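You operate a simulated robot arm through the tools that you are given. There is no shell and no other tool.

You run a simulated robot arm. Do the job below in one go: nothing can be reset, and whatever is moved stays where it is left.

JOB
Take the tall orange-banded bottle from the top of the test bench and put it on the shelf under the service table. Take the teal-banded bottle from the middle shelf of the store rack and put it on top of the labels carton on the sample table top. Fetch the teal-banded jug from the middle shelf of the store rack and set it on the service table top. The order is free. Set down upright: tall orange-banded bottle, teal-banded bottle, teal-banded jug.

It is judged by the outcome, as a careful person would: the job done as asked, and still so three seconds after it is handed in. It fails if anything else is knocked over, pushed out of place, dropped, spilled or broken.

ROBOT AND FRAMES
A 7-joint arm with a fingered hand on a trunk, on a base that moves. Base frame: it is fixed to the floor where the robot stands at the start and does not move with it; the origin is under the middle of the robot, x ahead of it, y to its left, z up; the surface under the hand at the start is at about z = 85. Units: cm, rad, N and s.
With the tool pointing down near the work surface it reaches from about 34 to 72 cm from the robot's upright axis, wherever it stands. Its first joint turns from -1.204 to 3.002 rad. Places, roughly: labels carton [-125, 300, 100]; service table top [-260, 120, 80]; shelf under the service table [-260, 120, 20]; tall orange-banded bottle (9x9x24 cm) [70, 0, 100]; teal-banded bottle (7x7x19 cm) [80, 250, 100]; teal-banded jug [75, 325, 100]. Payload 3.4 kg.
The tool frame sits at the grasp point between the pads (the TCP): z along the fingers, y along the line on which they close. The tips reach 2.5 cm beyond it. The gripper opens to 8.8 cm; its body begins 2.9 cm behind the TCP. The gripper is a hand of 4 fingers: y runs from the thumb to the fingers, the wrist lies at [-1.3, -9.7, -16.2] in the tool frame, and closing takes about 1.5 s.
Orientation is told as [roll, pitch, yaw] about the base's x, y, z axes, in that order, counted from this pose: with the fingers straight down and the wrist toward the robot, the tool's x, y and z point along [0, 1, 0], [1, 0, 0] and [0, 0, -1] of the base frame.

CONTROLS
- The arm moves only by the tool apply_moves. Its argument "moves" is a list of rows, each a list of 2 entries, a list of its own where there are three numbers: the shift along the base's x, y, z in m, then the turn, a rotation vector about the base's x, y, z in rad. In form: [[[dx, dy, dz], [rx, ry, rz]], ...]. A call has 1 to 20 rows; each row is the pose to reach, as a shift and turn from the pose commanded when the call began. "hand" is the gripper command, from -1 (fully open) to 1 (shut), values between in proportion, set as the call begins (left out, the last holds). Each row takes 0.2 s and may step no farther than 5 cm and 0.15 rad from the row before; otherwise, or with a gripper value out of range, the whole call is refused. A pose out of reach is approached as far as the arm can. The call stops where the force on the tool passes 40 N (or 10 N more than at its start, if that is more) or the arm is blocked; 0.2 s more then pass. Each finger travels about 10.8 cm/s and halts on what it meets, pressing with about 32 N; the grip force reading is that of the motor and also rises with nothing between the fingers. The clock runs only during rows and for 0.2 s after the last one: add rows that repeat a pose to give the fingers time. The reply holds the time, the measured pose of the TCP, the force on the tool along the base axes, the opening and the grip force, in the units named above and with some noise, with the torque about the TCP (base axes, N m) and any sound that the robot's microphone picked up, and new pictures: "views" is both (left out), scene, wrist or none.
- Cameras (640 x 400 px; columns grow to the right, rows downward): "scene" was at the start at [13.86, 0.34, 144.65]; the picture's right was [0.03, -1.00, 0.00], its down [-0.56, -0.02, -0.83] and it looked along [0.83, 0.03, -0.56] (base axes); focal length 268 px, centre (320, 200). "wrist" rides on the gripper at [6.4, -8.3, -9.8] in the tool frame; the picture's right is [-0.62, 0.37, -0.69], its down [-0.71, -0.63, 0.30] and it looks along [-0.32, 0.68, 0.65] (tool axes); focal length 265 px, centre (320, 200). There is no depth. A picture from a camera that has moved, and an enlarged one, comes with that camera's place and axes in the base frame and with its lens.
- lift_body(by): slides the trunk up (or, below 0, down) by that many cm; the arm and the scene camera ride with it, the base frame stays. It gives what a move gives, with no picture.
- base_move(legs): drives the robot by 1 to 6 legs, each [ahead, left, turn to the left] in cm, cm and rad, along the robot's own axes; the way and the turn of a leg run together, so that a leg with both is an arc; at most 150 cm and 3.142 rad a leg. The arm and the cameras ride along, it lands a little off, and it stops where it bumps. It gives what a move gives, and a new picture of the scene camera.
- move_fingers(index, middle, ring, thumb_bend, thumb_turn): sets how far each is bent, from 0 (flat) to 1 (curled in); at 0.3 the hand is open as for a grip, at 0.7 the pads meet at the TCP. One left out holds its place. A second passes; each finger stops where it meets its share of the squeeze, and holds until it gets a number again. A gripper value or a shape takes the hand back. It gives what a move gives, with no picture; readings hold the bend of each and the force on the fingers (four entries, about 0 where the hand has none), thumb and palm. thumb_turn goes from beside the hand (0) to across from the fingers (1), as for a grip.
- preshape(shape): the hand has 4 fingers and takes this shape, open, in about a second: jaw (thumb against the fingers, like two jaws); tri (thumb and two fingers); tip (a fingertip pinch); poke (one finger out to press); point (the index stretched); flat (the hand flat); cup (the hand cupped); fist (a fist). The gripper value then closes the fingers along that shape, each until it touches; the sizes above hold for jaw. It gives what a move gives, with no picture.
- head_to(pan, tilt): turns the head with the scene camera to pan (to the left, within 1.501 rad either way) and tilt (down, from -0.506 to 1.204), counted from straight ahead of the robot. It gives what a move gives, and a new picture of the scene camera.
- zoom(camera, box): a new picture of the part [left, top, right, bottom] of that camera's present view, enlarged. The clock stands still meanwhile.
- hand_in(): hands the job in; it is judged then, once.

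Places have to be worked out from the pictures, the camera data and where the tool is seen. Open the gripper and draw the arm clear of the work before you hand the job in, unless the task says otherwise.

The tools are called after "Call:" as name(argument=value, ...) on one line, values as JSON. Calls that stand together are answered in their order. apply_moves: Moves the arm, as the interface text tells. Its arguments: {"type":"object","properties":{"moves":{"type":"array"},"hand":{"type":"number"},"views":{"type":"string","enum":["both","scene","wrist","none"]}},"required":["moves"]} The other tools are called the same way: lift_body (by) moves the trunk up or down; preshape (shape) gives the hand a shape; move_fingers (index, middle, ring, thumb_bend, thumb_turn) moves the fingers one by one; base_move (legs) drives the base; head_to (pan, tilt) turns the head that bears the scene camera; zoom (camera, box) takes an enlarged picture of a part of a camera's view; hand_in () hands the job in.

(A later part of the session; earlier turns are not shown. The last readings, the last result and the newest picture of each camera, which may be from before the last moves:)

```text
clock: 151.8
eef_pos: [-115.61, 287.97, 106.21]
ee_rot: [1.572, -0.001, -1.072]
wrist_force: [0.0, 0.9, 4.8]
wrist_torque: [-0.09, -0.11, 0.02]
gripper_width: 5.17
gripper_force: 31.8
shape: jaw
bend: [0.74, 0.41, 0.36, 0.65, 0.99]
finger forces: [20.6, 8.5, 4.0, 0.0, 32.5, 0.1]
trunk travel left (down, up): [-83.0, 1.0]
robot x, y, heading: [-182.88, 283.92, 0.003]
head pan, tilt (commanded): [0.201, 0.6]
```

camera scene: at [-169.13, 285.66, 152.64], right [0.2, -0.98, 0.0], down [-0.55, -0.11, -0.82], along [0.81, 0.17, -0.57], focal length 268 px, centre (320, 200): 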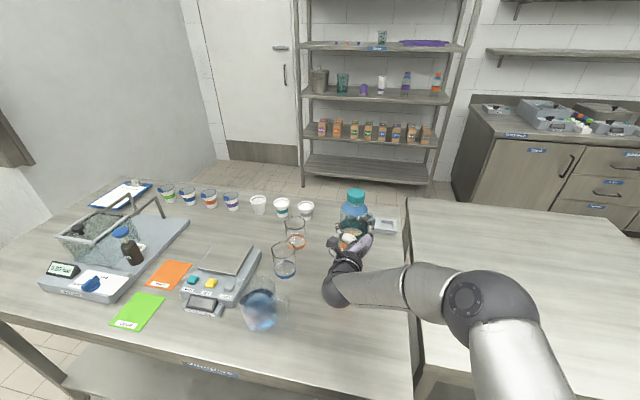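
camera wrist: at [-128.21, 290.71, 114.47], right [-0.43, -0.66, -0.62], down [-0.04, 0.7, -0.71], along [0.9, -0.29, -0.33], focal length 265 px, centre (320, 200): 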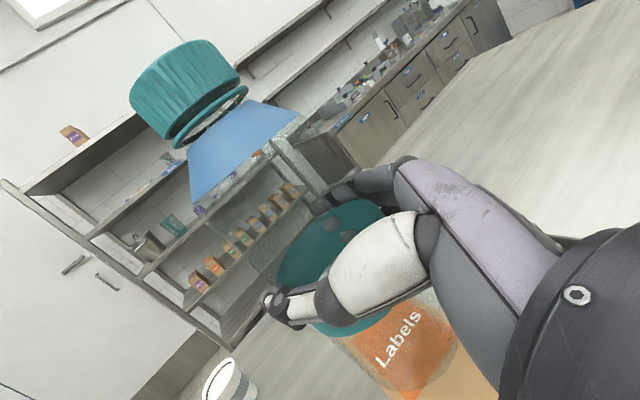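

Contact shows (about 5 N upward) at TCP z of 106.2. I look once more at the bottle before opening.

Call:
apply_moves(moves=[[[0, 0, 0], [0, 0, 0]]])

Call:
zoom(camera="scene", box=[260, 160, 440, 300])

Call:
zoom(camera="wrist", box=[100, 20, 540, 400])

```text
clock: 152.2
eef_pos: [-115.68, 287.91, 106.23]
ee_rot: [1.571, 0.0, -1.07]
wrist_force: [-0.2, 0.9, 6.2]
wrist_torque: [-0.08, -0.16, 0.02]
gripper_width: 5.17
gripper_force: 31.6
shape: jaw
bend: [0.74, 0.41, 0.36, 0.65, 0.99]
finger forces: [20.3, 8.6, 4.2, 0.0, 32.5, 0.0]
trunk travel left (down, up): [-83.0, 1.0]
robot x, y, heading: [-182.63, 283.92, 0.005]
head pan, tilt (commanded): [0.201, 0.6]
camera scene: at [-169.29, 285.68, 152.66], right [0.2, -0.98, 0.0], down [-0.55, -0.11, -0.83], along [0.81, 0.17, -0.56], focal length 268 px, centre (320, 200)
camera wrist: at [-128.24, 290.63, 112.66], right [-0.43, -0.66, -0.62], down [-0.03, 0.7, -0.71], along [0.9, -0.29, -0.32], focal length 265 px, centre (320, 200)
```

scene: 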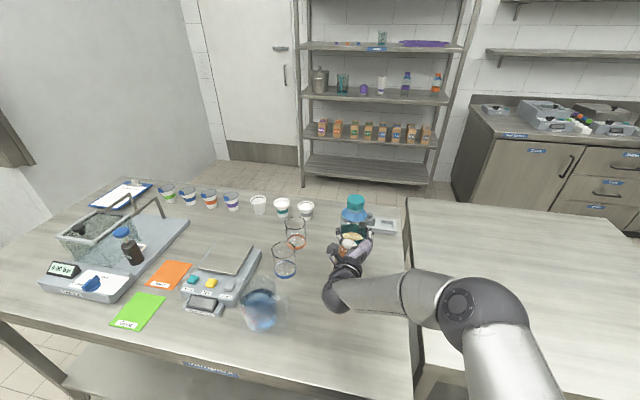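
wrist: 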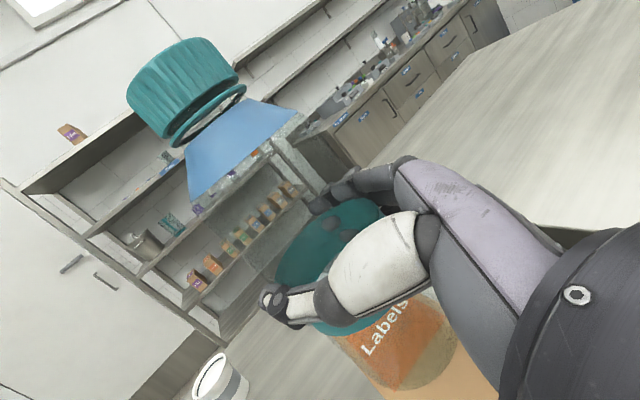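

```text
2.86 times, centred on (350, 230) of scene
camera zoom: at [-169.29, 285.68, 152.66], right [0.2, -0.98, 0.0], down [-0.55, -0.11, -0.83], along [0.81, 0.17, -0.56], focal length 765 px, centre (234, 114)
```

zoom: 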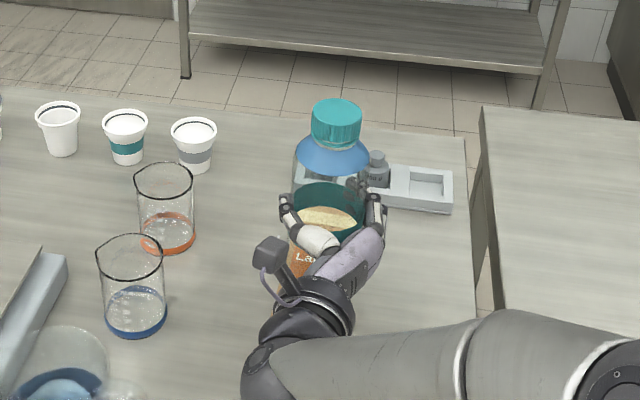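

```text
1.05 times, centred on (320, 210) of wrist (not enlarged: the box is as wide or as high as the picture)
camera zoom: at [-128.24, 290.63, 112.66], right [-0.43, -0.66, -0.62], down [-0.03, 0.7, -0.71], along [0.9, -0.29, -0.32], focal length 279 px, centre (320, 190)
```

zoom: 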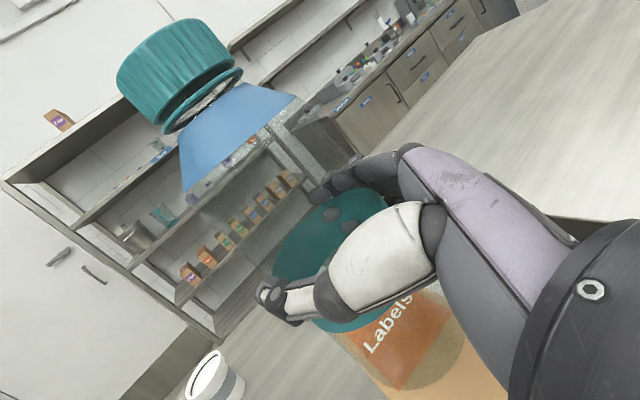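

The bottle stands on the carton, foot centred. I open the hand and hold still.

Call:
apply_moves(moves=[[[0, 0, 0], [0, 0, 0]], [[0, 0, 0], [0, 0, 0]], [[0, 0, 0], [0, 0, 0]], [[0, 0, 0], [0, 0, 0]], [[0, 0, 0], [0, 0, 0]], [[0, 0, 0], [0, 0, 0]], [[0, 0, 0], [0, 0, 0]]], hand=-1)

Call:
zoom(camera="scene", box=[260, 160, 440, 300])

```text
clock: 153.8
eef_pos: [-115.68, 287.99, 106.07]
ee_rot: [1.568, 0.001, -1.072]
wrist_force: [0.1, -0.4, 0.2]
wrist_torque: [0.02, -0.02, -0.01]
gripper_width: 8.77
gripper_force: 0.0
shape: jaw
bend: [0.3, 0.3, 0.3, 0.3, 0.98]
finger forces: [0.1, 0.0, 0.0, 0.1, 0.1, 0.1]
trunk travel left (down, up): [-83.0, 1.0]
robot x, y, heading: [-182.86, 283.76, -0.001]
head pan, tilt (commanded): [0.201, 0.6]
camera scene: at [-169.14, 285.66, 152.64], right [0.2, -0.98, 0.0], down [-0.55, -0.11, -0.83], along [0.81, 0.17, -0.56], focal length 268 px, centre (320, 200)
camera wrist: at [-128.13, 290.61, 112.56], right [-0.43, -0.66, -0.62], down [-0.04, 0.7, -0.71], along [0.9, -0.29, -0.33], focal length 265 px, centre (320, 200)
```

scene: 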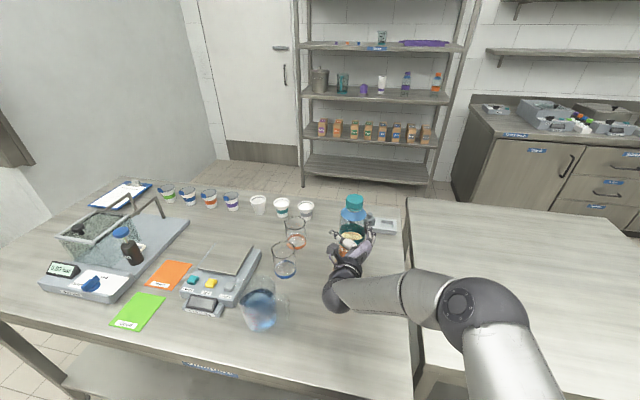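
wrist: 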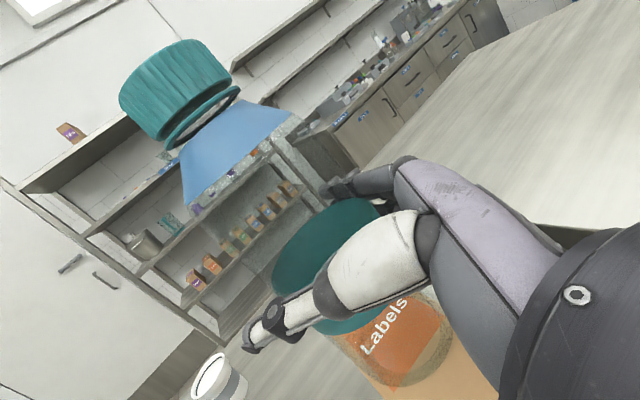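

```text
2.86 times, centred on (350, 230) of scene
camera zoom: at [-169.14, 285.66, 152.64], right [0.2, -0.98, 0.0], down [-0.55, -0.11, -0.83], along [0.81, 0.17, -0.56], focal length 765 px, centre (234, 114)
```

zoom: 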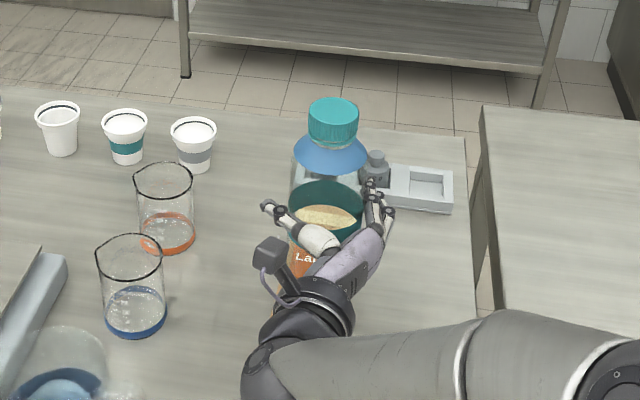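

The bottle stands free on the carton. I shift the hand slightly so both sides have clearance, then withdraw it straight back along the fingers' direction.

Call:
apply_moves(moves=[[[0.002, -0.0035, 0], [0, 0, 0]], [[-0.007, -0.008, 0], [0, 0, 0]], [[-0.02, -0.015, 0], [0, 0, 0]], [[-0.035, -0.023, 0], [0, 0, 0]], [[-0.06, -0.036, 0], [0, 0, 0]], [[-0.09, -0.052, 0], [0, 0, 0]], [[-0.12, -0.066, 0], [0, 0, 0]], [[-0.15, -0.07, 0.01], [0, 0, 0]], [[-0.18, -0.07, 0.03], [0, 0, 0]]])

Call:
zoom(camera="scene", box=[240, 160, 440, 320])

```text
clock: 155.8
eef_pos: [-133.66, 281.14, 109.04]
ee_rot: [1.57, 0.001, -1.07]
wrist_force: [-0.2, -1.1, -0.4]
wrist_torque: [-0.01, -0.01, -0.01]
gripper_width: 8.77
gripper_force: 0.0
shape: jaw
bend: [0.3, 0.3, 0.3, 0.3, 0.98]
finger forces: [0.1, 0.1, 0.1, 0.0, 0.1, 0.0]
trunk travel left (down, up): [-83.0, 1.0]
robot x, y, heading: [-182.69, 283.6, 0.002]
head pan, tilt (commanded): [0.201, 0.6]
camera scene: at [-169.26, 285.64, 152.65], right [0.2, -0.98, 0.0], down [-0.55, -0.11, -0.83], along [0.81, 0.17, -0.56], focal length 268 px, centre (320, 200)
camera wrist: at [-146.18, 283.66, 115.48], right [-0.43, -0.66, -0.62], down [-0.04, 0.7, -0.71], along [0.9, -0.29, -0.33], focal length 265 px, centre (320, 200)
```

scene: 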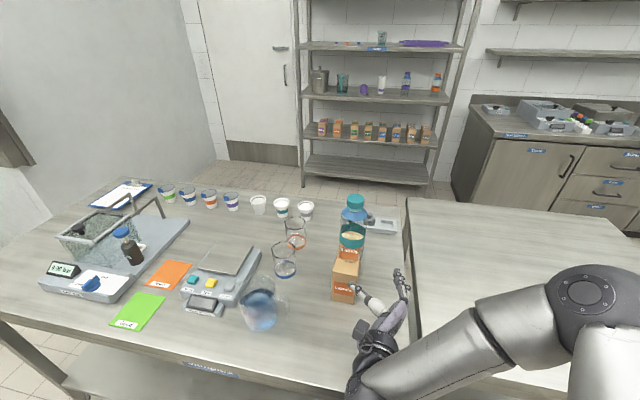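
wrist: 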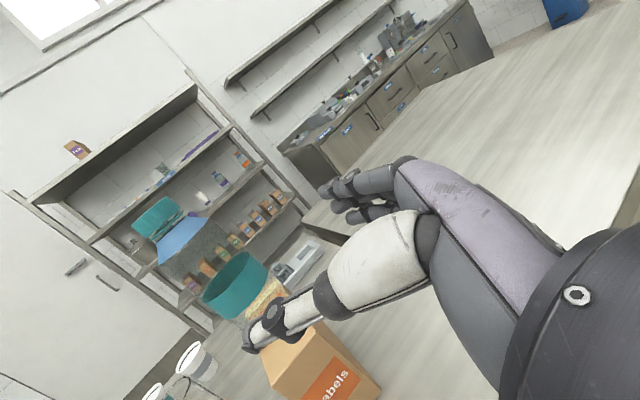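

```text
2.50 times, centred on (340, 240) of scene
camera zoom: at [-169.26, 285.64, 152.65], right [0.2, -0.98, 0.0], down [-0.55, -0.11, -0.83], along [0.81, 0.17, -0.56], focal length 669 px, centre (270, 100)
```

zoom: 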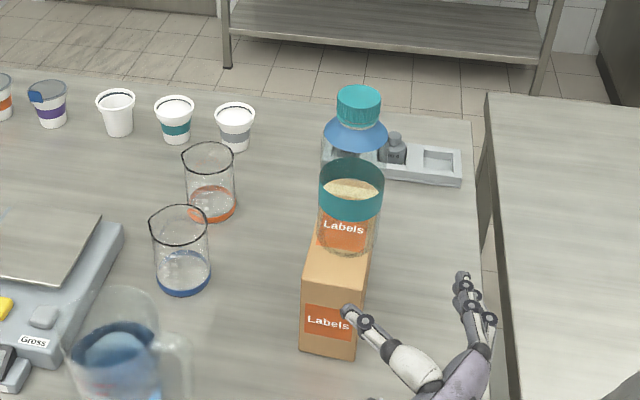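

The teal bottle stands upright and centred on the carton. Now for the jug: I drive back south between the tables, keeping the hand clear.

Call:
base_move(legs=[[-5, -70, 0], [0, -66, 0]])

Call:
apply_moves(moves=[[[0, 0, 0], [0, 0, -0.125]], [[0, 0, 0], [0, 0, -0.25]], [[0, 0, 0], [0, 0, -0.375]], [[0, 0, 0], [0, 0, -0.5]]], views="none")

```text
clock: 162.9
eef_pos: [-137.54, 147.34, 109.02]
ee_rot: [1.569, 0.003, -1.063]
wrist_force: [-0.6, 1.1, 1.1]
wrist_torque: [-0.04, -0.04, 0.0]
gripper_width: 8.75
gripper_force: 0.0
shape: jaw
bend: [0.3, 0.3, 0.3, 0.3, 0.98]
finger forces: [0.0, 0.0, 0.0, 0.0, 0.0, 0.0]
trunk travel left (down, up): [-83.0, 1.0]
robot x, y, heading: [-186.94, 149.48, 0.013]
head pan, tilt (commanded): [0.201, 0.6]
camera scene: at [-173.21, 151.57, 152.64], right [0.21, -0.98, 0.0], down [-0.55, -0.12, -0.83], along [0.81, 0.17, -0.56], focal length 268 px, centre (320, 200)
```

scene: 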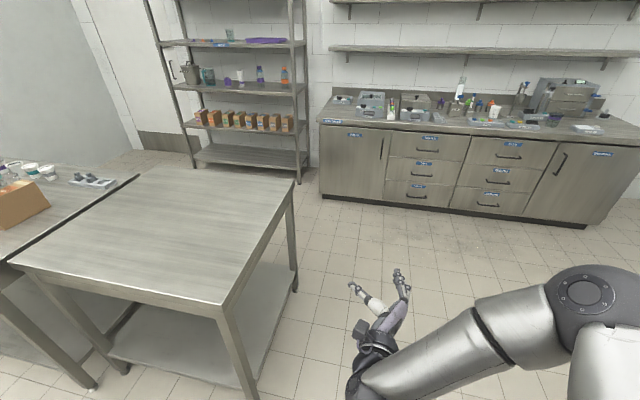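

```text
clock: 163.9
eef_pos: [-137.6, 147.36, 108.89]
ee_rot: [1.569, 0.001, -1.565]
wrist_force: [-0.7, 0.4, 0.0]
wrist_torque: [0.01, 0.0, 0.01]
gripper_width: 8.75
gripper_force: 0.1
shape: jaw
bend: [0.3, 0.3, 0.3, 0.3, 0.98]
finger forces: [0.0, 0.1, 0.0, 0.1, 0.0, 0.1]
trunk travel left (down, up): [-83.0, 1.0]
robot x, y, heading: [-186.57, 149.31, 0.008]
head pan, tilt (commanded): [0.201, 0.6]
```

Clear of everything here. I turn the hand back from the level pose to fingers-down.

Call:
apply_moves(moves=[[[0, 0, 0], [-0.0806, 0.0806, 0.0806]], [[0, 0, 0], [-0.1612, 0.1612, 0.1612]], [[0, 0, 0], [-0.2418, 0.2418, 0.2418]], [[0, 0, 0], [-0.3224, 0.3224, 0.3224]], [[0, 0, 0], [-0.403, 0.403, 0.403]], [[0, 0, 0], [-0.4836, 0.4836, 0.4836]], [[0, 0, 0], [-0.5642, 0.5642, 0.5642]], [[0, 0, 0], [-0.6448, 0.6448, 0.6448]], [[0, 0, 0], [-0.7254, 0.7254, 0.7254]], [[0, 0, 0], [-0.806, 0.806, 0.806]], [[0, 0, 0], [-0.8866, 0.8866, 0.8866]], [[0, 0, 0], [-0.9672, 0.9672, 0.9672]], [[0, 0, 0], [-1.0478, 1.0478, 1.0478]], [[0, 0, 0], [-1.1284, 1.1284, 1.1284]], [[0, 0, 0], [-1.209, 1.209, 1.209]]], views="none")

Call:
base_move(legs=[[0, -38, -0.008], [83, 0, 0], [83, 0, 0]])

```text
clock: 167.1
eef_pos: [-137.5, 147.39, 109.35]
ee_rot: [0.039, -0.013, -0.018]
wrist_force: [-0.4, -0.5, 0.5]
wrist_torque: [0.0, -0.04, 0.0]
gripper_width: 8.75
gripper_force: 0.0
shape: jaw
bend: [0.3, 0.3, 0.3, 0.3, 0.98]
finger forces: [0.1, 0.0, 0.0, 0.0, 0.1, 0.0]
trunk travel left (down, up): [-83.0, 1.0]
robot x, y, heading: [-187.15, 149.8, 0.013]
head pan, tilt (commanded): [0.201, 0.6]
```

```text
clock: 177.6
eef_pos: [30.13, 109.89, 109.12]
ee_rot: [0.038, -0.009, -0.03]
wrist_force: [-0.1, 0.2, -0.7]
wrist_torque: [-0.02, 0.0, 0.0]
gripper_width: 8.76
gripper_force: 0.0
shape: jaw
bend: [0.3, 0.3, 0.3, 0.3, 0.98]
finger forces: [0.0, 0.0, 0.1, 0.0, 0.0, 0.0]
trunk travel left (down, up): [-83.0, 1.0]
robot x, y, heading: [-19.22, 112.32, 0.004]
head pan, tilt (commanded): [0.201, 0.6]
camera scene: at [-5.49, 114.36, 152.64], right [0.2, -0.98, 0.0], down [-0.55, -0.11, -0.83], along [0.81, 0.17, -0.56], focal length 268 px, centre (320, 200)
```

scene: 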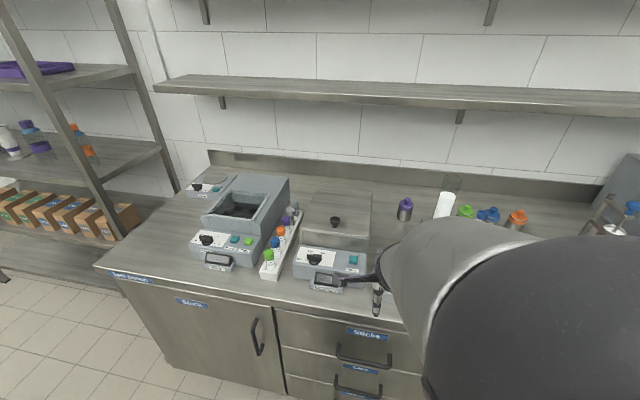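

The elbow sits higher now but all is clear. I drive left along the corridor to come in front of the jug.

Call:
base_move(legs=[[0, 100, -0.004], [0, 100, 0]])

Call:
head_to(pan=0.0, tilt=0.45)

```text
clock: 187.6
eef_pos: [29.93, 311.66, 109.11]
ee_rot: [0.039, -0.009, -0.018]
wrist_force: [-0.3, 0.1, 0.8]
wrist_torque: [-0.02, 0.02, -0.02]
gripper_width: 8.78
gripper_force: 0.1
shape: jaw
bend: [0.3, 0.3, 0.3, 0.3, 0.98]
finger forces: [0.0, 0.0, 0.1, 0.0, 0.1, 0.0]
trunk travel left (down, up): [-83.0, 1.0]
robot x, y, heading: [-19.37, 314.17, 0.01]
head pan, tilt (commanded): [0.201, 0.6]
camera scene: at [-5.71, 315.88, 152.64], right [0.21, -0.98, 0.0], down [-0.55, -0.12, -0.83], along [0.81, 0.17, -0.56], focal length 268 px, centre (320, 200)
```

scene: 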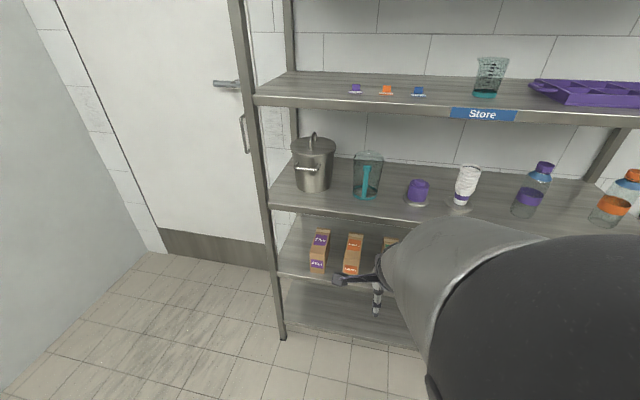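

```text
clock: 188.4
eef_pos: [29.97, 311.76, 109.32]
ee_rot: [0.043, -0.008, -0.023]
wrist_force: [0.9, -0.2, 0.0]
wrist_torque: [0.03, 0.01, -0.01]
gripper_width: 8.8
gripper_force: 0.1
shape: jaw
bend: [0.3, 0.3, 0.3, 0.3, 0.98]
finger forces: [0.1, 0.0, 0.1, 0.1, 0.0, 0.0]
trunk travel left (down, up): [-83.0, 1.0]
robot x, y, heading: [-19.71, 313.95, 0.007]
head pan, tilt (commanded): [0.0, 0.45]
camera scene: at [-5.16, 314.13, 153.99], right [0.01, -1.0, 0.0], down [-0.44, -0.01, -0.9], along [0.9, 0.01, -0.44], focal length 268 px, centre (320, 200)
```

scene: 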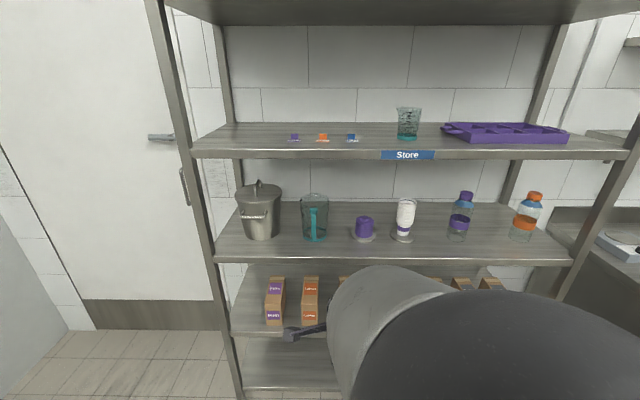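

Call:
zoom(camera="scene", box=[220, 160, 400, 280])

```text
3.33 times, centred on (310, 220) of scene
camera zoom: at [-5.16, 314.13, 153.99], right [0.01, -1.0, 0.0], down [-0.44, -0.01, -0.9], along [0.9, 0.01, -0.44], focal length 892 px, centre (353, 133)
```

zoom: 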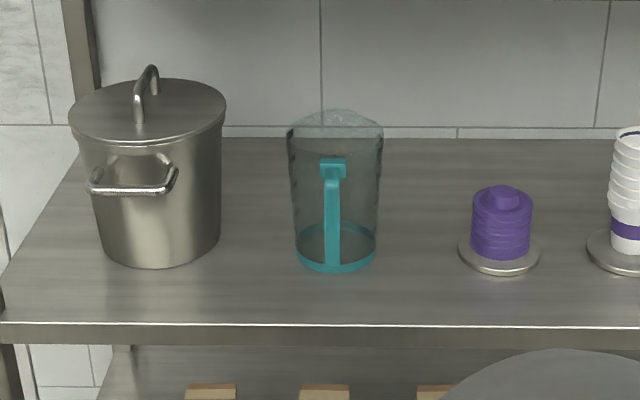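

The jug's handle points straight at me; comparing the views, its upright bar is near x = 74, y = 317, z 100–110, with a finger-wide gap of about 4.5 cm to the body. I'll take it by the handle like a person: hand level, coming from the right, thumb outside and fingers in the gap; first I roll the hand in free space.

Call:
apply_moves(moves=[[[0, 0, 0], [0.13, 0, 0]], [[0, 0, 0], [0.26, 0, 0]], [[0, 0, 0], [0.39, 0, 0]], [[0, 0, 0], [0.52, 0, 0]], [[0, 0, 0], [0.65, 0, 0]], [[0, 0, 0], [0.78, 0, 0]], [[0, 0, 0], [0.91, 0, 0]], [[0, 0, 0], [1.04, 0, 0]], [[0, 0, 0], [1.17, 0, 0]], [[0, 0, 0], [1.3, 0, 0]], [[0, 0, 0], [1.42, 0, 0]], [[0, 0, 0], [1.527, 0, 0]]], hand=0)

```text
clock: 191.0
eef_pos: [29.98, 311.56, 109.22]
ee_rot: [1.566, 0.018, -0.011]
wrist_force: [-0.7, -0.2, 0.1]
wrist_torque: [-0.01, 0.02, 0.0]
gripper_width: 4.45
gripper_force: 0.1
shape: jaw
bend: [0.74, 0.44, 0.41, 0.69, 1.0]
finger forces: [0.0, 0.1, 0.0, 0.0, 0.1, 0.0]
trunk travel left (down, up): [-83.0, 1.0]
robot x, y, heading: [-19.22, 313.69, 0.018]
head pan, tilt (commanded): [0.0, 0.45]
camera scene: at [-5.16, 314.1, 154.01], right [0.01, -1.0, 0.0], down [-0.44, -0.01, -0.9], along [0.9, 0.01, -0.44], focal length 268 px, centre (320, 200)
camera wrist: at [21.74, 301.86, 115.85], right [0.35, -0.7, -0.62], down [-0.64, 0.31, -0.7], along [0.68, 0.65, -0.34], focal length 265 px, centre (320, 200)
```

scene: 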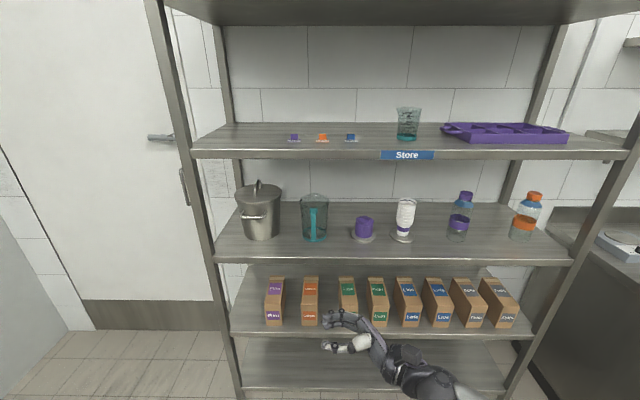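
wrist: 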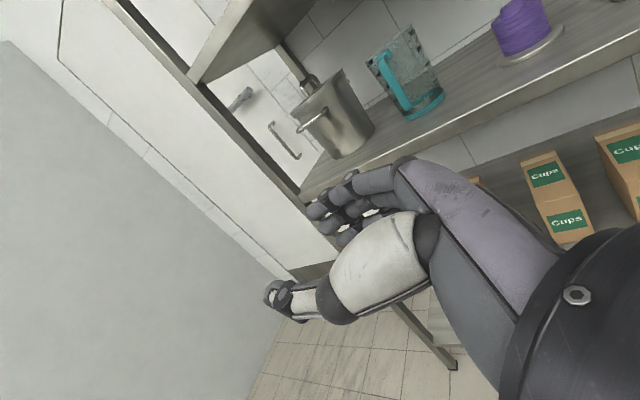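

Call:
zoom(camera="wrist", box=[240, 140, 460, 340])

Call:
zoom(camera="scene", box=[280, 280, 480, 400])

```text
2.00 times, centred on (350, 240) of wrist
camera zoom: at [21.74, 301.86, 115.85], right [0.35, -0.7, -0.62], down [-0.64, 0.31, -0.7], along [0.68, 0.65, -0.34], focal length 531 px, centre (260, 120)
```

zoom: 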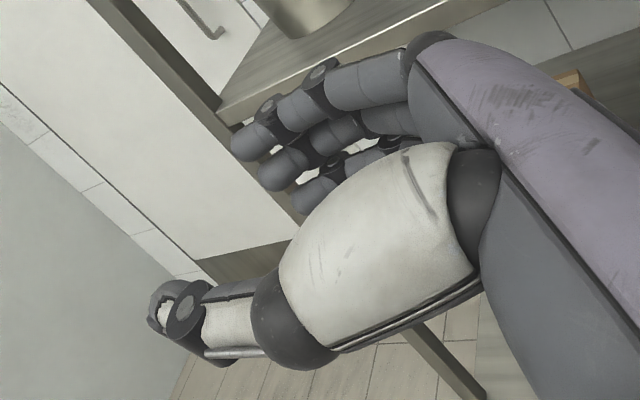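

```text
3.20 times, centred on (380, 340) of scene
camera zoom: at [-5.16, 314.1, 154.01], right [0.01, -1.0, 0.0], down [-0.44, -0.01, -0.9], along [0.9, 0.01, -0.44], focal length 856 px, centre (128, -248)
```

zoom: 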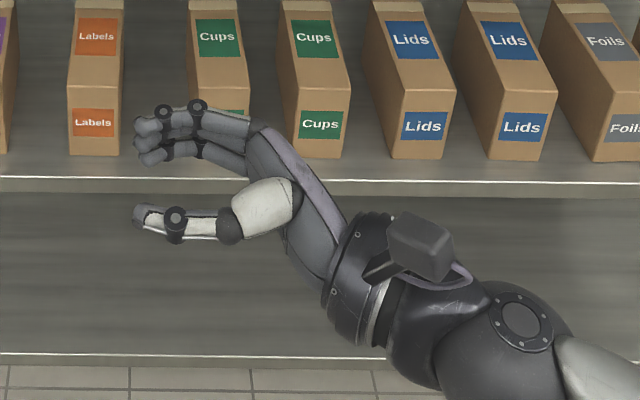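

The hand is level with the thumb on the near side; opening is 4.4 cm, right for the handle. I drive the base ahead so the hand comes to about [60, 308.5], in front of and right of the handle.

Call:
base_move(legs=[[30.3, -3.3, -0.01]])

Call:
zoom(camera="scene", box=[200, 180, 460, 380])

```text
clock: 193.0
eef_pos: [60.17, 308.03, 109.13]
ee_rot: [1.568, 0.019, -0.018]
wrist_force: [0.6, 0.4, -0.6]
wrist_torque: [0.03, 0.02, 0.02]
gripper_width: 4.44
gripper_force: 0.0
shape: jaw
bend: [0.74, 0.44, 0.41, 0.69, 1.0]
finger forces: [0.0, 0.0, 0.0, 0.0, 0.1, 0.1]
trunk travel left (down, up): [-83.0, 1.0]
robot x, y, heading: [11.13, 310.9, 0.006]
head pan, tilt (commanded): [0.0, 0.45]
camera scene: at [25.11, 310.85, 154.0], right [0.0, -1.0, 0.0], down [-0.44, 0.0, -0.9], along [0.9, 0.0, -0.44], focal length 268 px, centre (320, 200)
```

scene: 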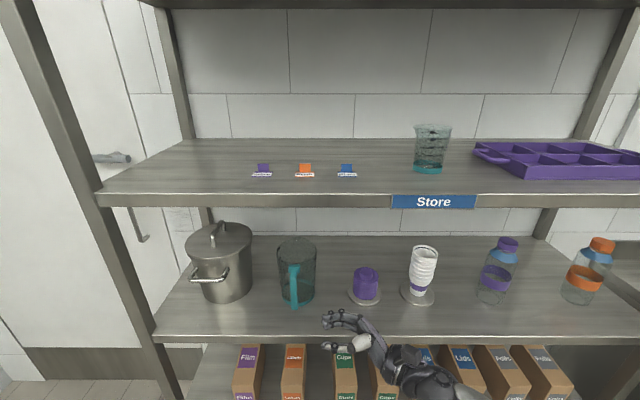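

```text
2.00 times, centred on (330, 280) of scene
camera zoom: at [25.11, 310.85, 154.0], right [0.0, -1.0, 0.0], down [-0.44, 0.0, -0.9], along [0.9, 0.0, -0.44], focal length 535 px, centre (300, 40)
```

zoom: 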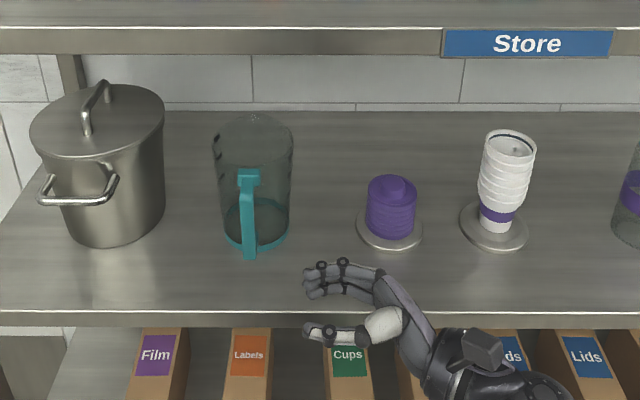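

Call:
apply_moves(moves=[[[0, 0, -0.02], [0, 0, 0]], [[0, 0, -0.04], [0, 0, 0]]], views="wrist")

Call:
zoom(camera="wrist", box=[160, 0, 480, 220])

```text
clock: 193.6
eef_pos: [60.15, 308.14, 105.19]
ee_rot: [1.569, 0.021, -0.016]
wrist_force: [0.0, -0.5, 0.5]
wrist_torque: [0.0, 0.03, 0.01]
gripper_width: 4.43
gripper_force: 0.1
shape: jaw
bend: [0.74, 0.44, 0.41, 0.69, 1.0]
finger forces: [0.1, 0.0, 0.1, 0.1, 0.0, 0.0]
trunk travel left (down, up): [-83.0, 1.0]
robot x, y, heading: [10.91, 310.68, 0.004]
head pan, tilt (commanded): [0.0, 0.45]
camera wrist: at [51.83, 298.41, 111.83], right [0.34, -0.7, -0.62], down [-0.64, 0.31, -0.7], along [0.69, 0.64, -0.34], focal length 265 px, centre (320, 200)
```

wrist: 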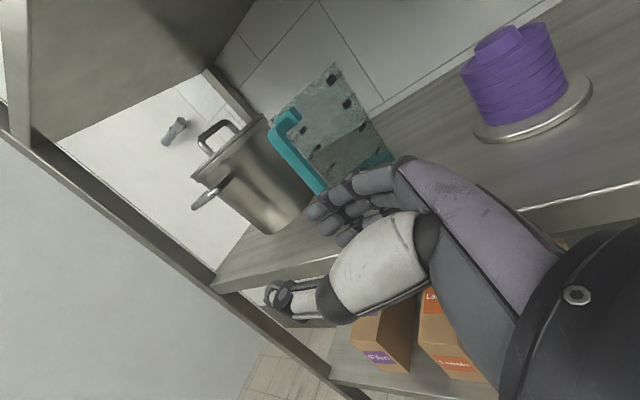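

```text
1.82 times, centred on (320, 110) of wrist
camera zoom: at [51.83, 298.41, 111.83], right [0.34, -0.7, -0.62], down [-0.64, 0.31, -0.7], along [0.69, 0.64, -0.34], focal length 483 px, centre (320, 364)
```

zoom: 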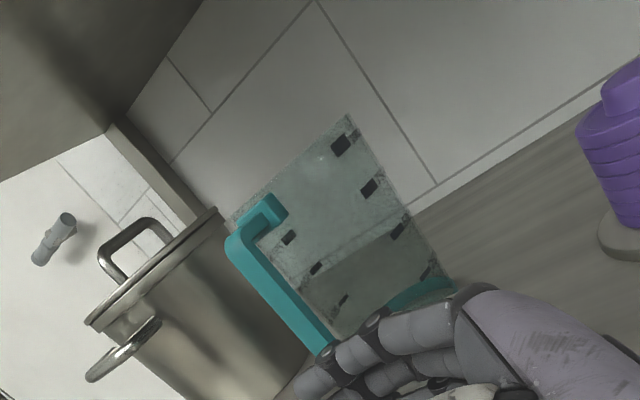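

From the wrist view the handle bar is at x of about 74 (outer face 73.3, jug wall at 79.5), y 317.3, spanning z 99–110. I move the hand forward to x = 74 while still right of the handle.

Call:
apply_moves(moves=[[[0.025, 0, 0], [0, 0, 0]], [[0.05, 0, 0], [0, 0, 0]], [[0.075, 0, 0], [0, 0, 0]], [[0.1, 0, 0], [0, 0, 0]], [[0.12, 0, 0], [0, 0, 0]], [[0.139, 0, 0], [0, 0, 0]]], hand=0)

Call:
zoom(camera="scene", box=[240, 220, 420, 360])

Call:
zoom(camera="wrist", box=[160, 40, 480, 320])

```text
clock: 195.0
eef_pos: [74.22, 308.23, 105.09]
ee_rot: [1.567, 0.019, -0.016]
wrist_force: [-0.1, 0.6, 0.4]
wrist_torque: [-0.01, 0.0, 0.01]
gripper_width: 4.43
gripper_force: 0.1
shape: jaw
bend: [0.74, 0.44, 0.41, 0.69, 1.0]
finger forces: [0.1, 0.0, 0.0, 0.1, 0.0, 0.0]
trunk travel left (down, up): [-83.0, 1.0]
robot x, y, heading: [10.93, 310.88, 0.003]
head pan, tilt (commanded): [0.0, 0.45]
camera scene: at [25.15, 310.89, 153.99], right [0.0, -1.0, 0.0], down [-0.44, 0.0, -0.9], along [0.9, 0.0, -0.44], focal length 268 px, centre (320, 200)
camera wrist: at [65.9, 298.57, 111.82], right [0.34, -0.7, -0.62], down [-0.64, 0.31, -0.7], along [0.69, 0.64, -0.34], focal length 265 px, centre (320, 200)
```

scene: 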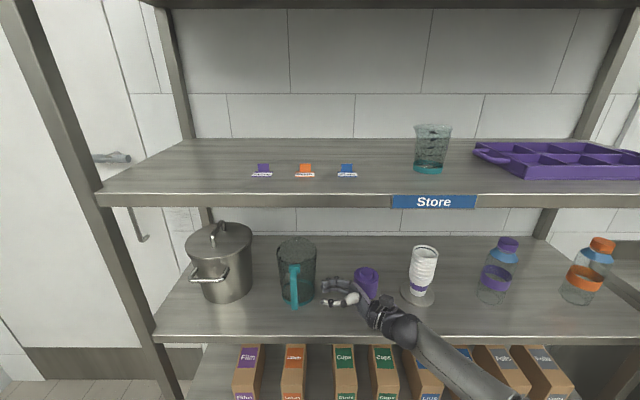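
wrist: 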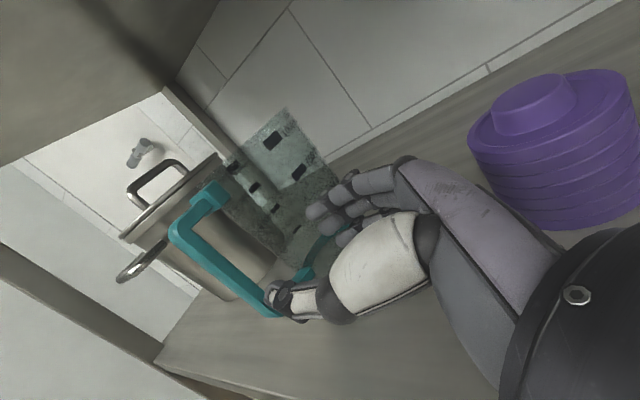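

```text
2.86 times, centred on (330, 290) of scene
camera zoom: at [25.15, 310.89, 153.99], right [0.0, -1.0, 0.0], down [-0.44, 0.0, -0.9], along [0.9, 0.0, -0.44], focal length 765 px, centre (291, -57)
```

zoom: 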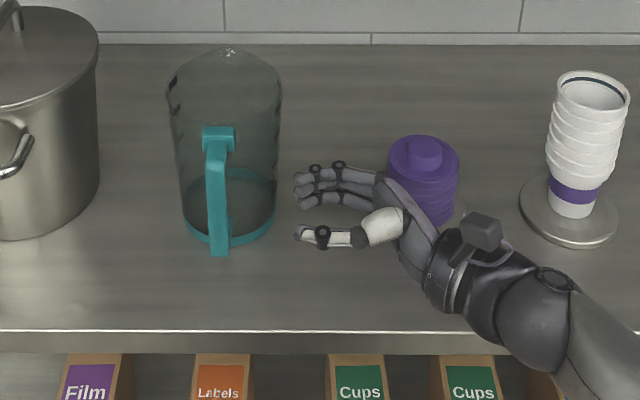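

```text
1.43 times, centred on (320, 180) of wrist
camera zoom: at [65.9, 298.57, 111.82], right [0.34, -0.7, -0.62], down [-0.64, 0.31, -0.7], along [0.69, 0.64, -0.34], focal length 379 px, centre (320, 229)
```

zoom: 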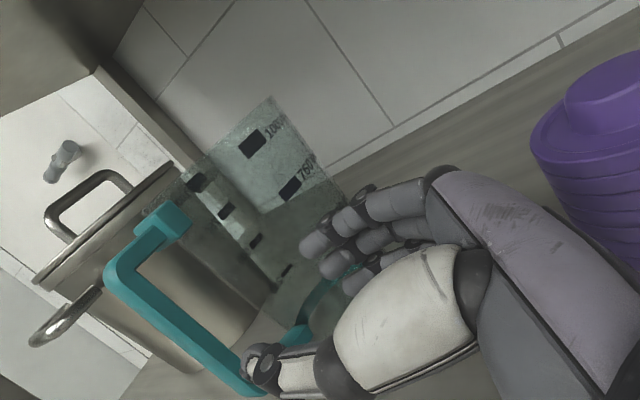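

The handle bar lies level with the gap between thumb and fingers. I move left so the fingers pass behind the bar, stopping part-way to check.

Call:
apply_moves(moves=[[[0, 0.015, 0], [0, 0, 0]], [[0, 0.03, 0], [0, 0, 0]], [[0, 0.045, 0], [0, 0, 0]], [[0, 0.06, 0], [0, 0, 0]]], hand=0)

Call:
zoom(camera="scene", box=[240, 220, 420, 360])

Call:
zoom(camera="wrist", box=[160, 40, 480, 320])

```text
clock: 196.0
eef_pos: [74.15, 314.17, 105.03]
ee_rot: [1.568, 0.02, -0.017]
wrist_force: [-0.3, -0.8, -0.1]
wrist_torque: [-0.04, 0.01, 0.01]
gripper_width: 4.41
gripper_force: 0.0
shape: jaw
bend: [0.74, 0.45, 0.41, 0.69, 1.0]
finger forces: [0.1, 0.2, 0.0, 0.1, 0.0, 0.0]
trunk travel left (down, up): [-83.0, 1.0]
robot x, y, heading: [10.92, 310.5, 0.001]
head pan, tilt (commanded): [0.0, 0.45]
camera scene: at [25.07, 310.9, 154.0], right [0.0, -1.0, 0.0], down [-0.44, 0.0, -0.9], along [0.9, 0.0, -0.44], focal length 268 px, centre (320, 200)
camera wrist: at [65.77, 304.44, 111.73], right [0.34, -0.7, -0.62], down [-0.64, 0.31, -0.7], along [0.69, 0.64, -0.34], focal length 265 px, centre (320, 200)
```

scene: 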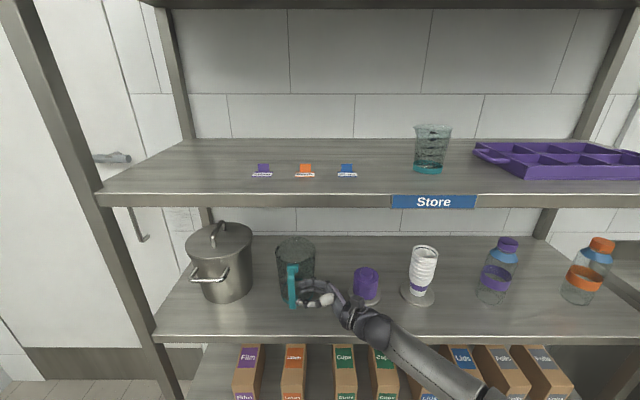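
wrist: 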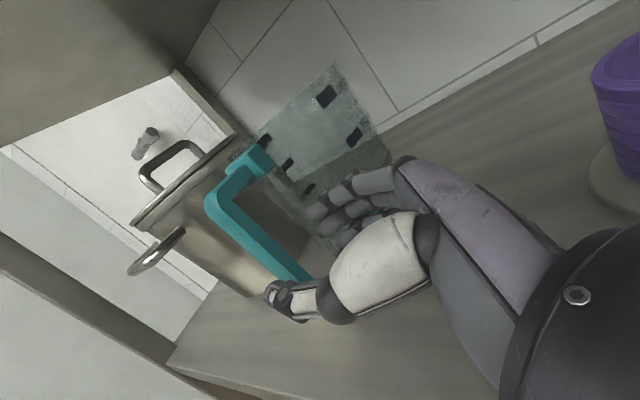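

```text
2.86 times, centred on (330, 290) of scene
camera zoom: at [25.07, 310.9, 154.0], right [0.0, -1.0, 0.0], down [-0.44, 0.0, -0.9], along [0.9, 0.0, -0.44], focal length 765 px, centre (291, -57)
```

zoom: 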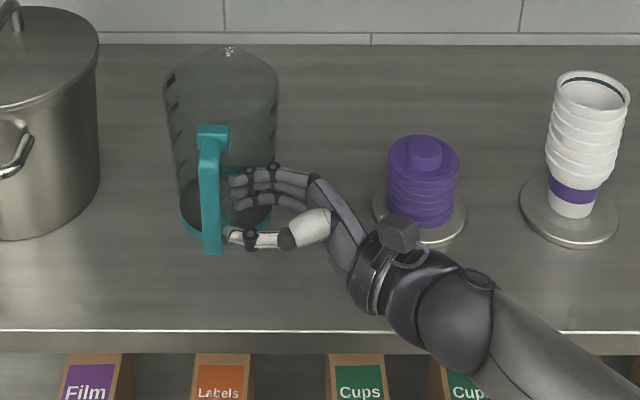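

```text
1.43 times, centred on (320, 180) of wrist
camera zoom: at [65.77, 304.44, 111.73], right [0.34, -0.7, -0.62], down [-0.64, 0.31, -0.7], along [0.69, 0.64, -0.34], focal length 379 px, centre (320, 229)
```

zoom: 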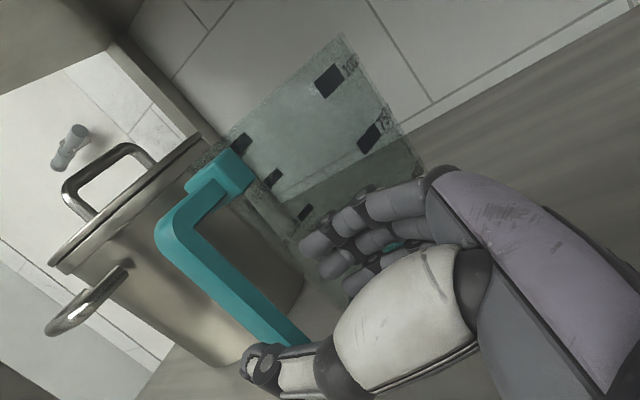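

The thumb is curled further in than the fingers and its tip touches the handle's side, nudging the jug by a few millimetres. I back off 3.5 cm to the right and open the thumb more.

Call:
apply_moves(moves=[[[0, -0.012, 0], [0, 0, 0]], [[0, -0.024, 0], [0, 0, 0]], [[0, -0.036, 0], [0, 0, 0]]], views="none")

Call:
move_fingers(index=0.44, middle=0.44, ring=0.44, thumb_bend=0.4, thumb_turn=1.0)

Call:
zoom(camera="scene", box=[240, 220, 420, 360])

Call:
zoom(camera="wrist", box=[160, 40, 480, 320])

```text
clock: 196.8
eef_pos: [74.07, 310.45, 105.24]
ee_rot: [1.57, 0.019, -0.017]
wrist_force: [0.5, -0.1, -0.1]
wrist_torque: [0.01, -0.02, 0.0]
gripper_width: 4.42
gripper_force: 0.1
shape: jaw
bend: [0.74, 0.45, 0.41, 0.69, 1.0]
finger forces: [0.0, 0.0, 0.0, 0.1, 0.1, 0.1]
trunk travel left (down, up): [-83.0, 1.0]
robot x, y, heading: [11.05, 310.81, 0.008]
head pan, tilt (commanded): [0.0, 0.45]
```

```text
clock: 197.8
eef_pos: [74.05, 310.38, 105.31]
ee_rot: [1.568, 0.018, -0.017]
wrist_force: [-0.2, 0.3, -0.1]
wrist_torque: [-0.03, 0.02, -0.01]
gripper_width: 5.88
gripper_force: 0.0
shape: fingers
bend: [0.44, 0.44, 0.44, 0.4, 0.99]
finger forces: [0.0, 0.0, 0.1, 0.0, 0.0, 0.0]
trunk travel left (down, up): [-83.0, 1.0]
robot x, y, heading: [11.29, 310.98, 0.008]
head pan, tilt (commanded): [0.0, 0.45]
```

```text
2.86 times, centred on (330, 290) of scene
camera zoom: at [25.07, 310.85, 154.0], right [0.0, -1.0, 0.0], down [-0.44, 0.0, -0.9], along [0.9, 0.0, -0.44], focal length 765 px, centre (291, -57)
```

zoom: 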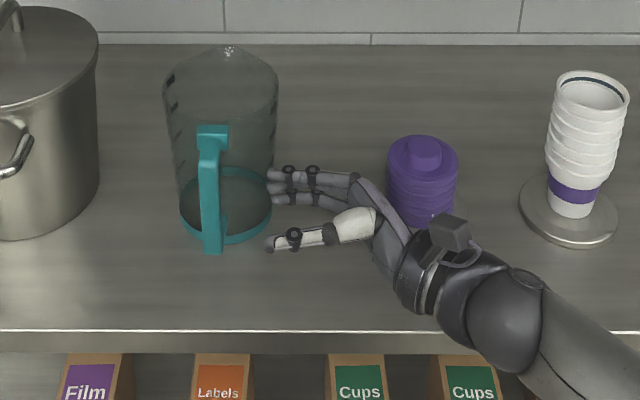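

```text
1.43 times, centred on (320, 180) of wrist
camera zoom: at [65.75, 300.77, 111.83], right [0.34, -0.7, -0.62], down [-0.64, 0.31, -0.7], along [0.69, 0.64, -0.34], focal length 379 px, centre (320, 229)
```

zoom: 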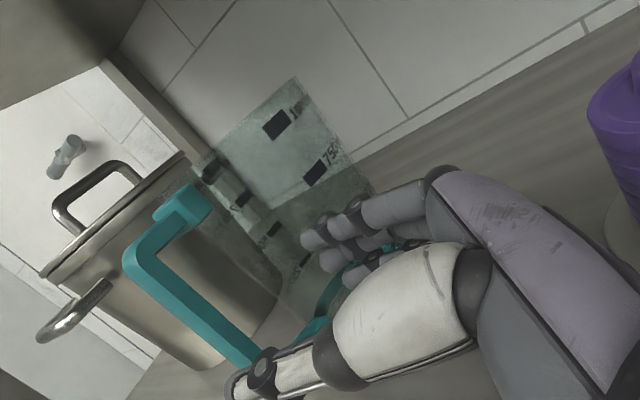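

The thumb tip is now at x of about 70.3 and the finger inner sides at about 76.8, straddling the bar (73.3–74.7). I move left again in small steps.

Call:
apply_moves(moves=[[[-0.004, 0.012, 0], [0, 0, 0]], [[-0.004, 0.024, 0], [0, 0, 0]], [[-0.004, 0.036, 0], [0, 0, 0]], [[-0.004, 0.048, 0], [0, 0, 0]]])

Call:
zoom(camera="scene", box=[240, 220, 420, 360])

Call:
zoom(camera="wrist", box=[160, 40, 480, 320])

```text
clock: 198.8
eef_pos: [73.54, 315.32, 105.15]
ee_rot: [1.567, 0.019, -0.017]
wrist_force: [-1.2, 0.1, -0.4]
wrist_torque: [-0.02, -0.03, -0.03]
gripper_width: 5.86
gripper_force: 1.1
shape: fingers
bend: [0.44, 0.44, 0.44, 0.4, 0.99]
finger forces: [0.1, 0.2, 0.1, 0.0, 0.0, 0.1]
trunk travel left (down, up): [-83.0, 1.0]
robot x, y, heading: [10.94, 311.06, 0.006]
head pan, tilt (commanded): [0.0, 0.45]
camera scene: at [25.07, 310.89, 154.0], right [0.0, -1.0, 0.0], down [-0.44, 0.0, -0.9], along [0.9, 0.0, -0.44], focal length 268 px, centre (320, 200)
camera wrist: at [65.36, 305.63, 111.86], right [0.34, -0.7, -0.62], down [-0.64, 0.31, -0.7], along [0.69, 0.64, -0.34], focal length 265 px, centre (320, 200)
```

scene: 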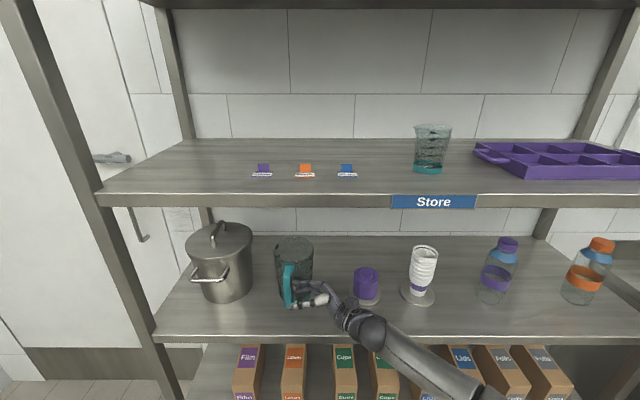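
wrist: 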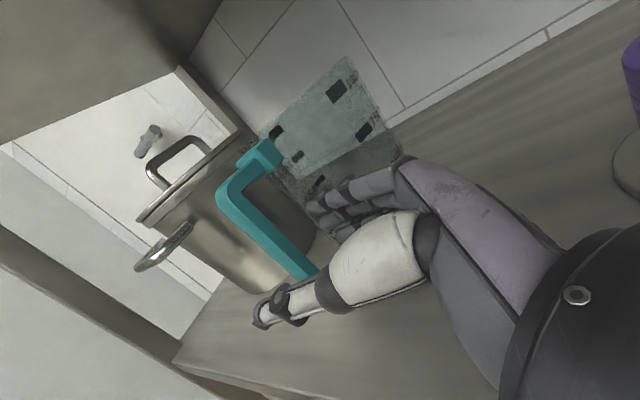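

```text
2.86 times, centred on (330, 290) of scene
camera zoom: at [25.07, 310.89, 154.0], right [0.0, -1.0, 0.0], down [-0.44, 0.0, -0.9], along [0.9, 0.0, -0.44], focal length 765 px, centre (291, -57)
```

zoom: 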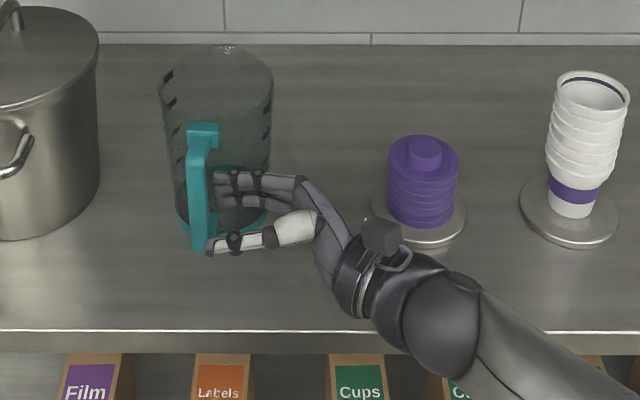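

```text
1.43 times, centred on (320, 180) of wrist
camera zoom: at [65.36, 305.63, 111.86], right [0.34, -0.7, -0.62], down [-0.64, 0.31, -0.7], along [0.69, 0.64, -0.34], focal length 379 px, centre (320, 229)
```

zoom: 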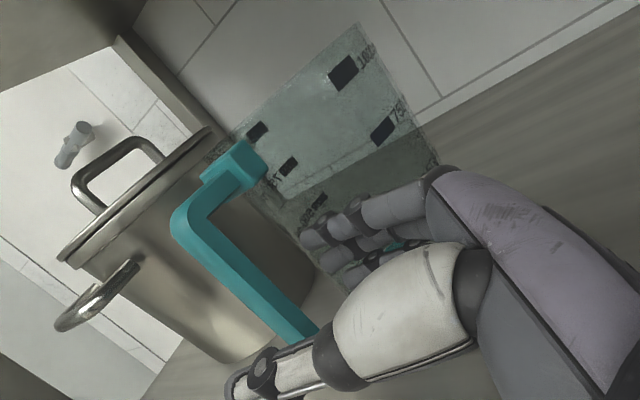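

Call:
zoom(camera="scene", box=[270, 240, 350, 320])

Call:
zoom(camera="wrist", box=[200, 120, 420, 340])

```text
5.00 times, centred on (310, 280) of scene
camera zoom: at [25.07, 310.89, 154.0], right [0.0, -1.0, 0.0], down [-0.44, 0.0, -0.9], along [0.9, 0.0, -0.44], focal length 1338 px, centre (370, -200)
```

zoom: 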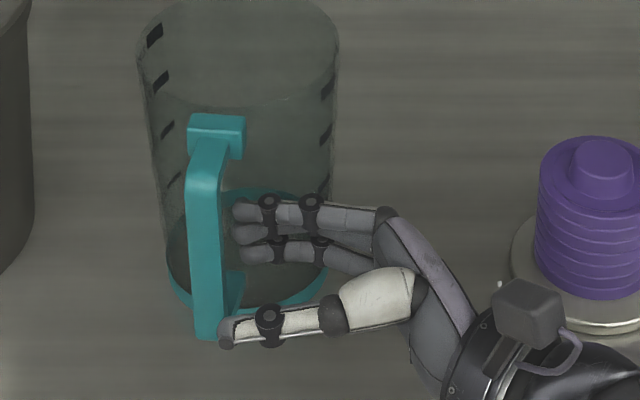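

```text
1.82 times, centred on (310, 230) of wrist
camera zoom: at [65.36, 305.63, 111.86], right [0.34, -0.7, -0.62], down [-0.64, 0.31, -0.7], along [0.69, 0.64, -0.34], focal length 483 px, centre (338, 146)
```

zoom: 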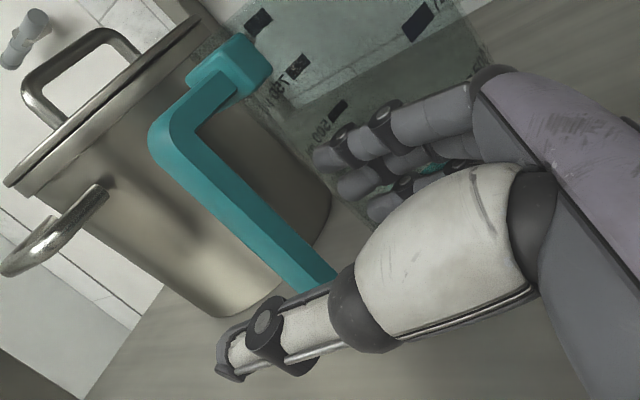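

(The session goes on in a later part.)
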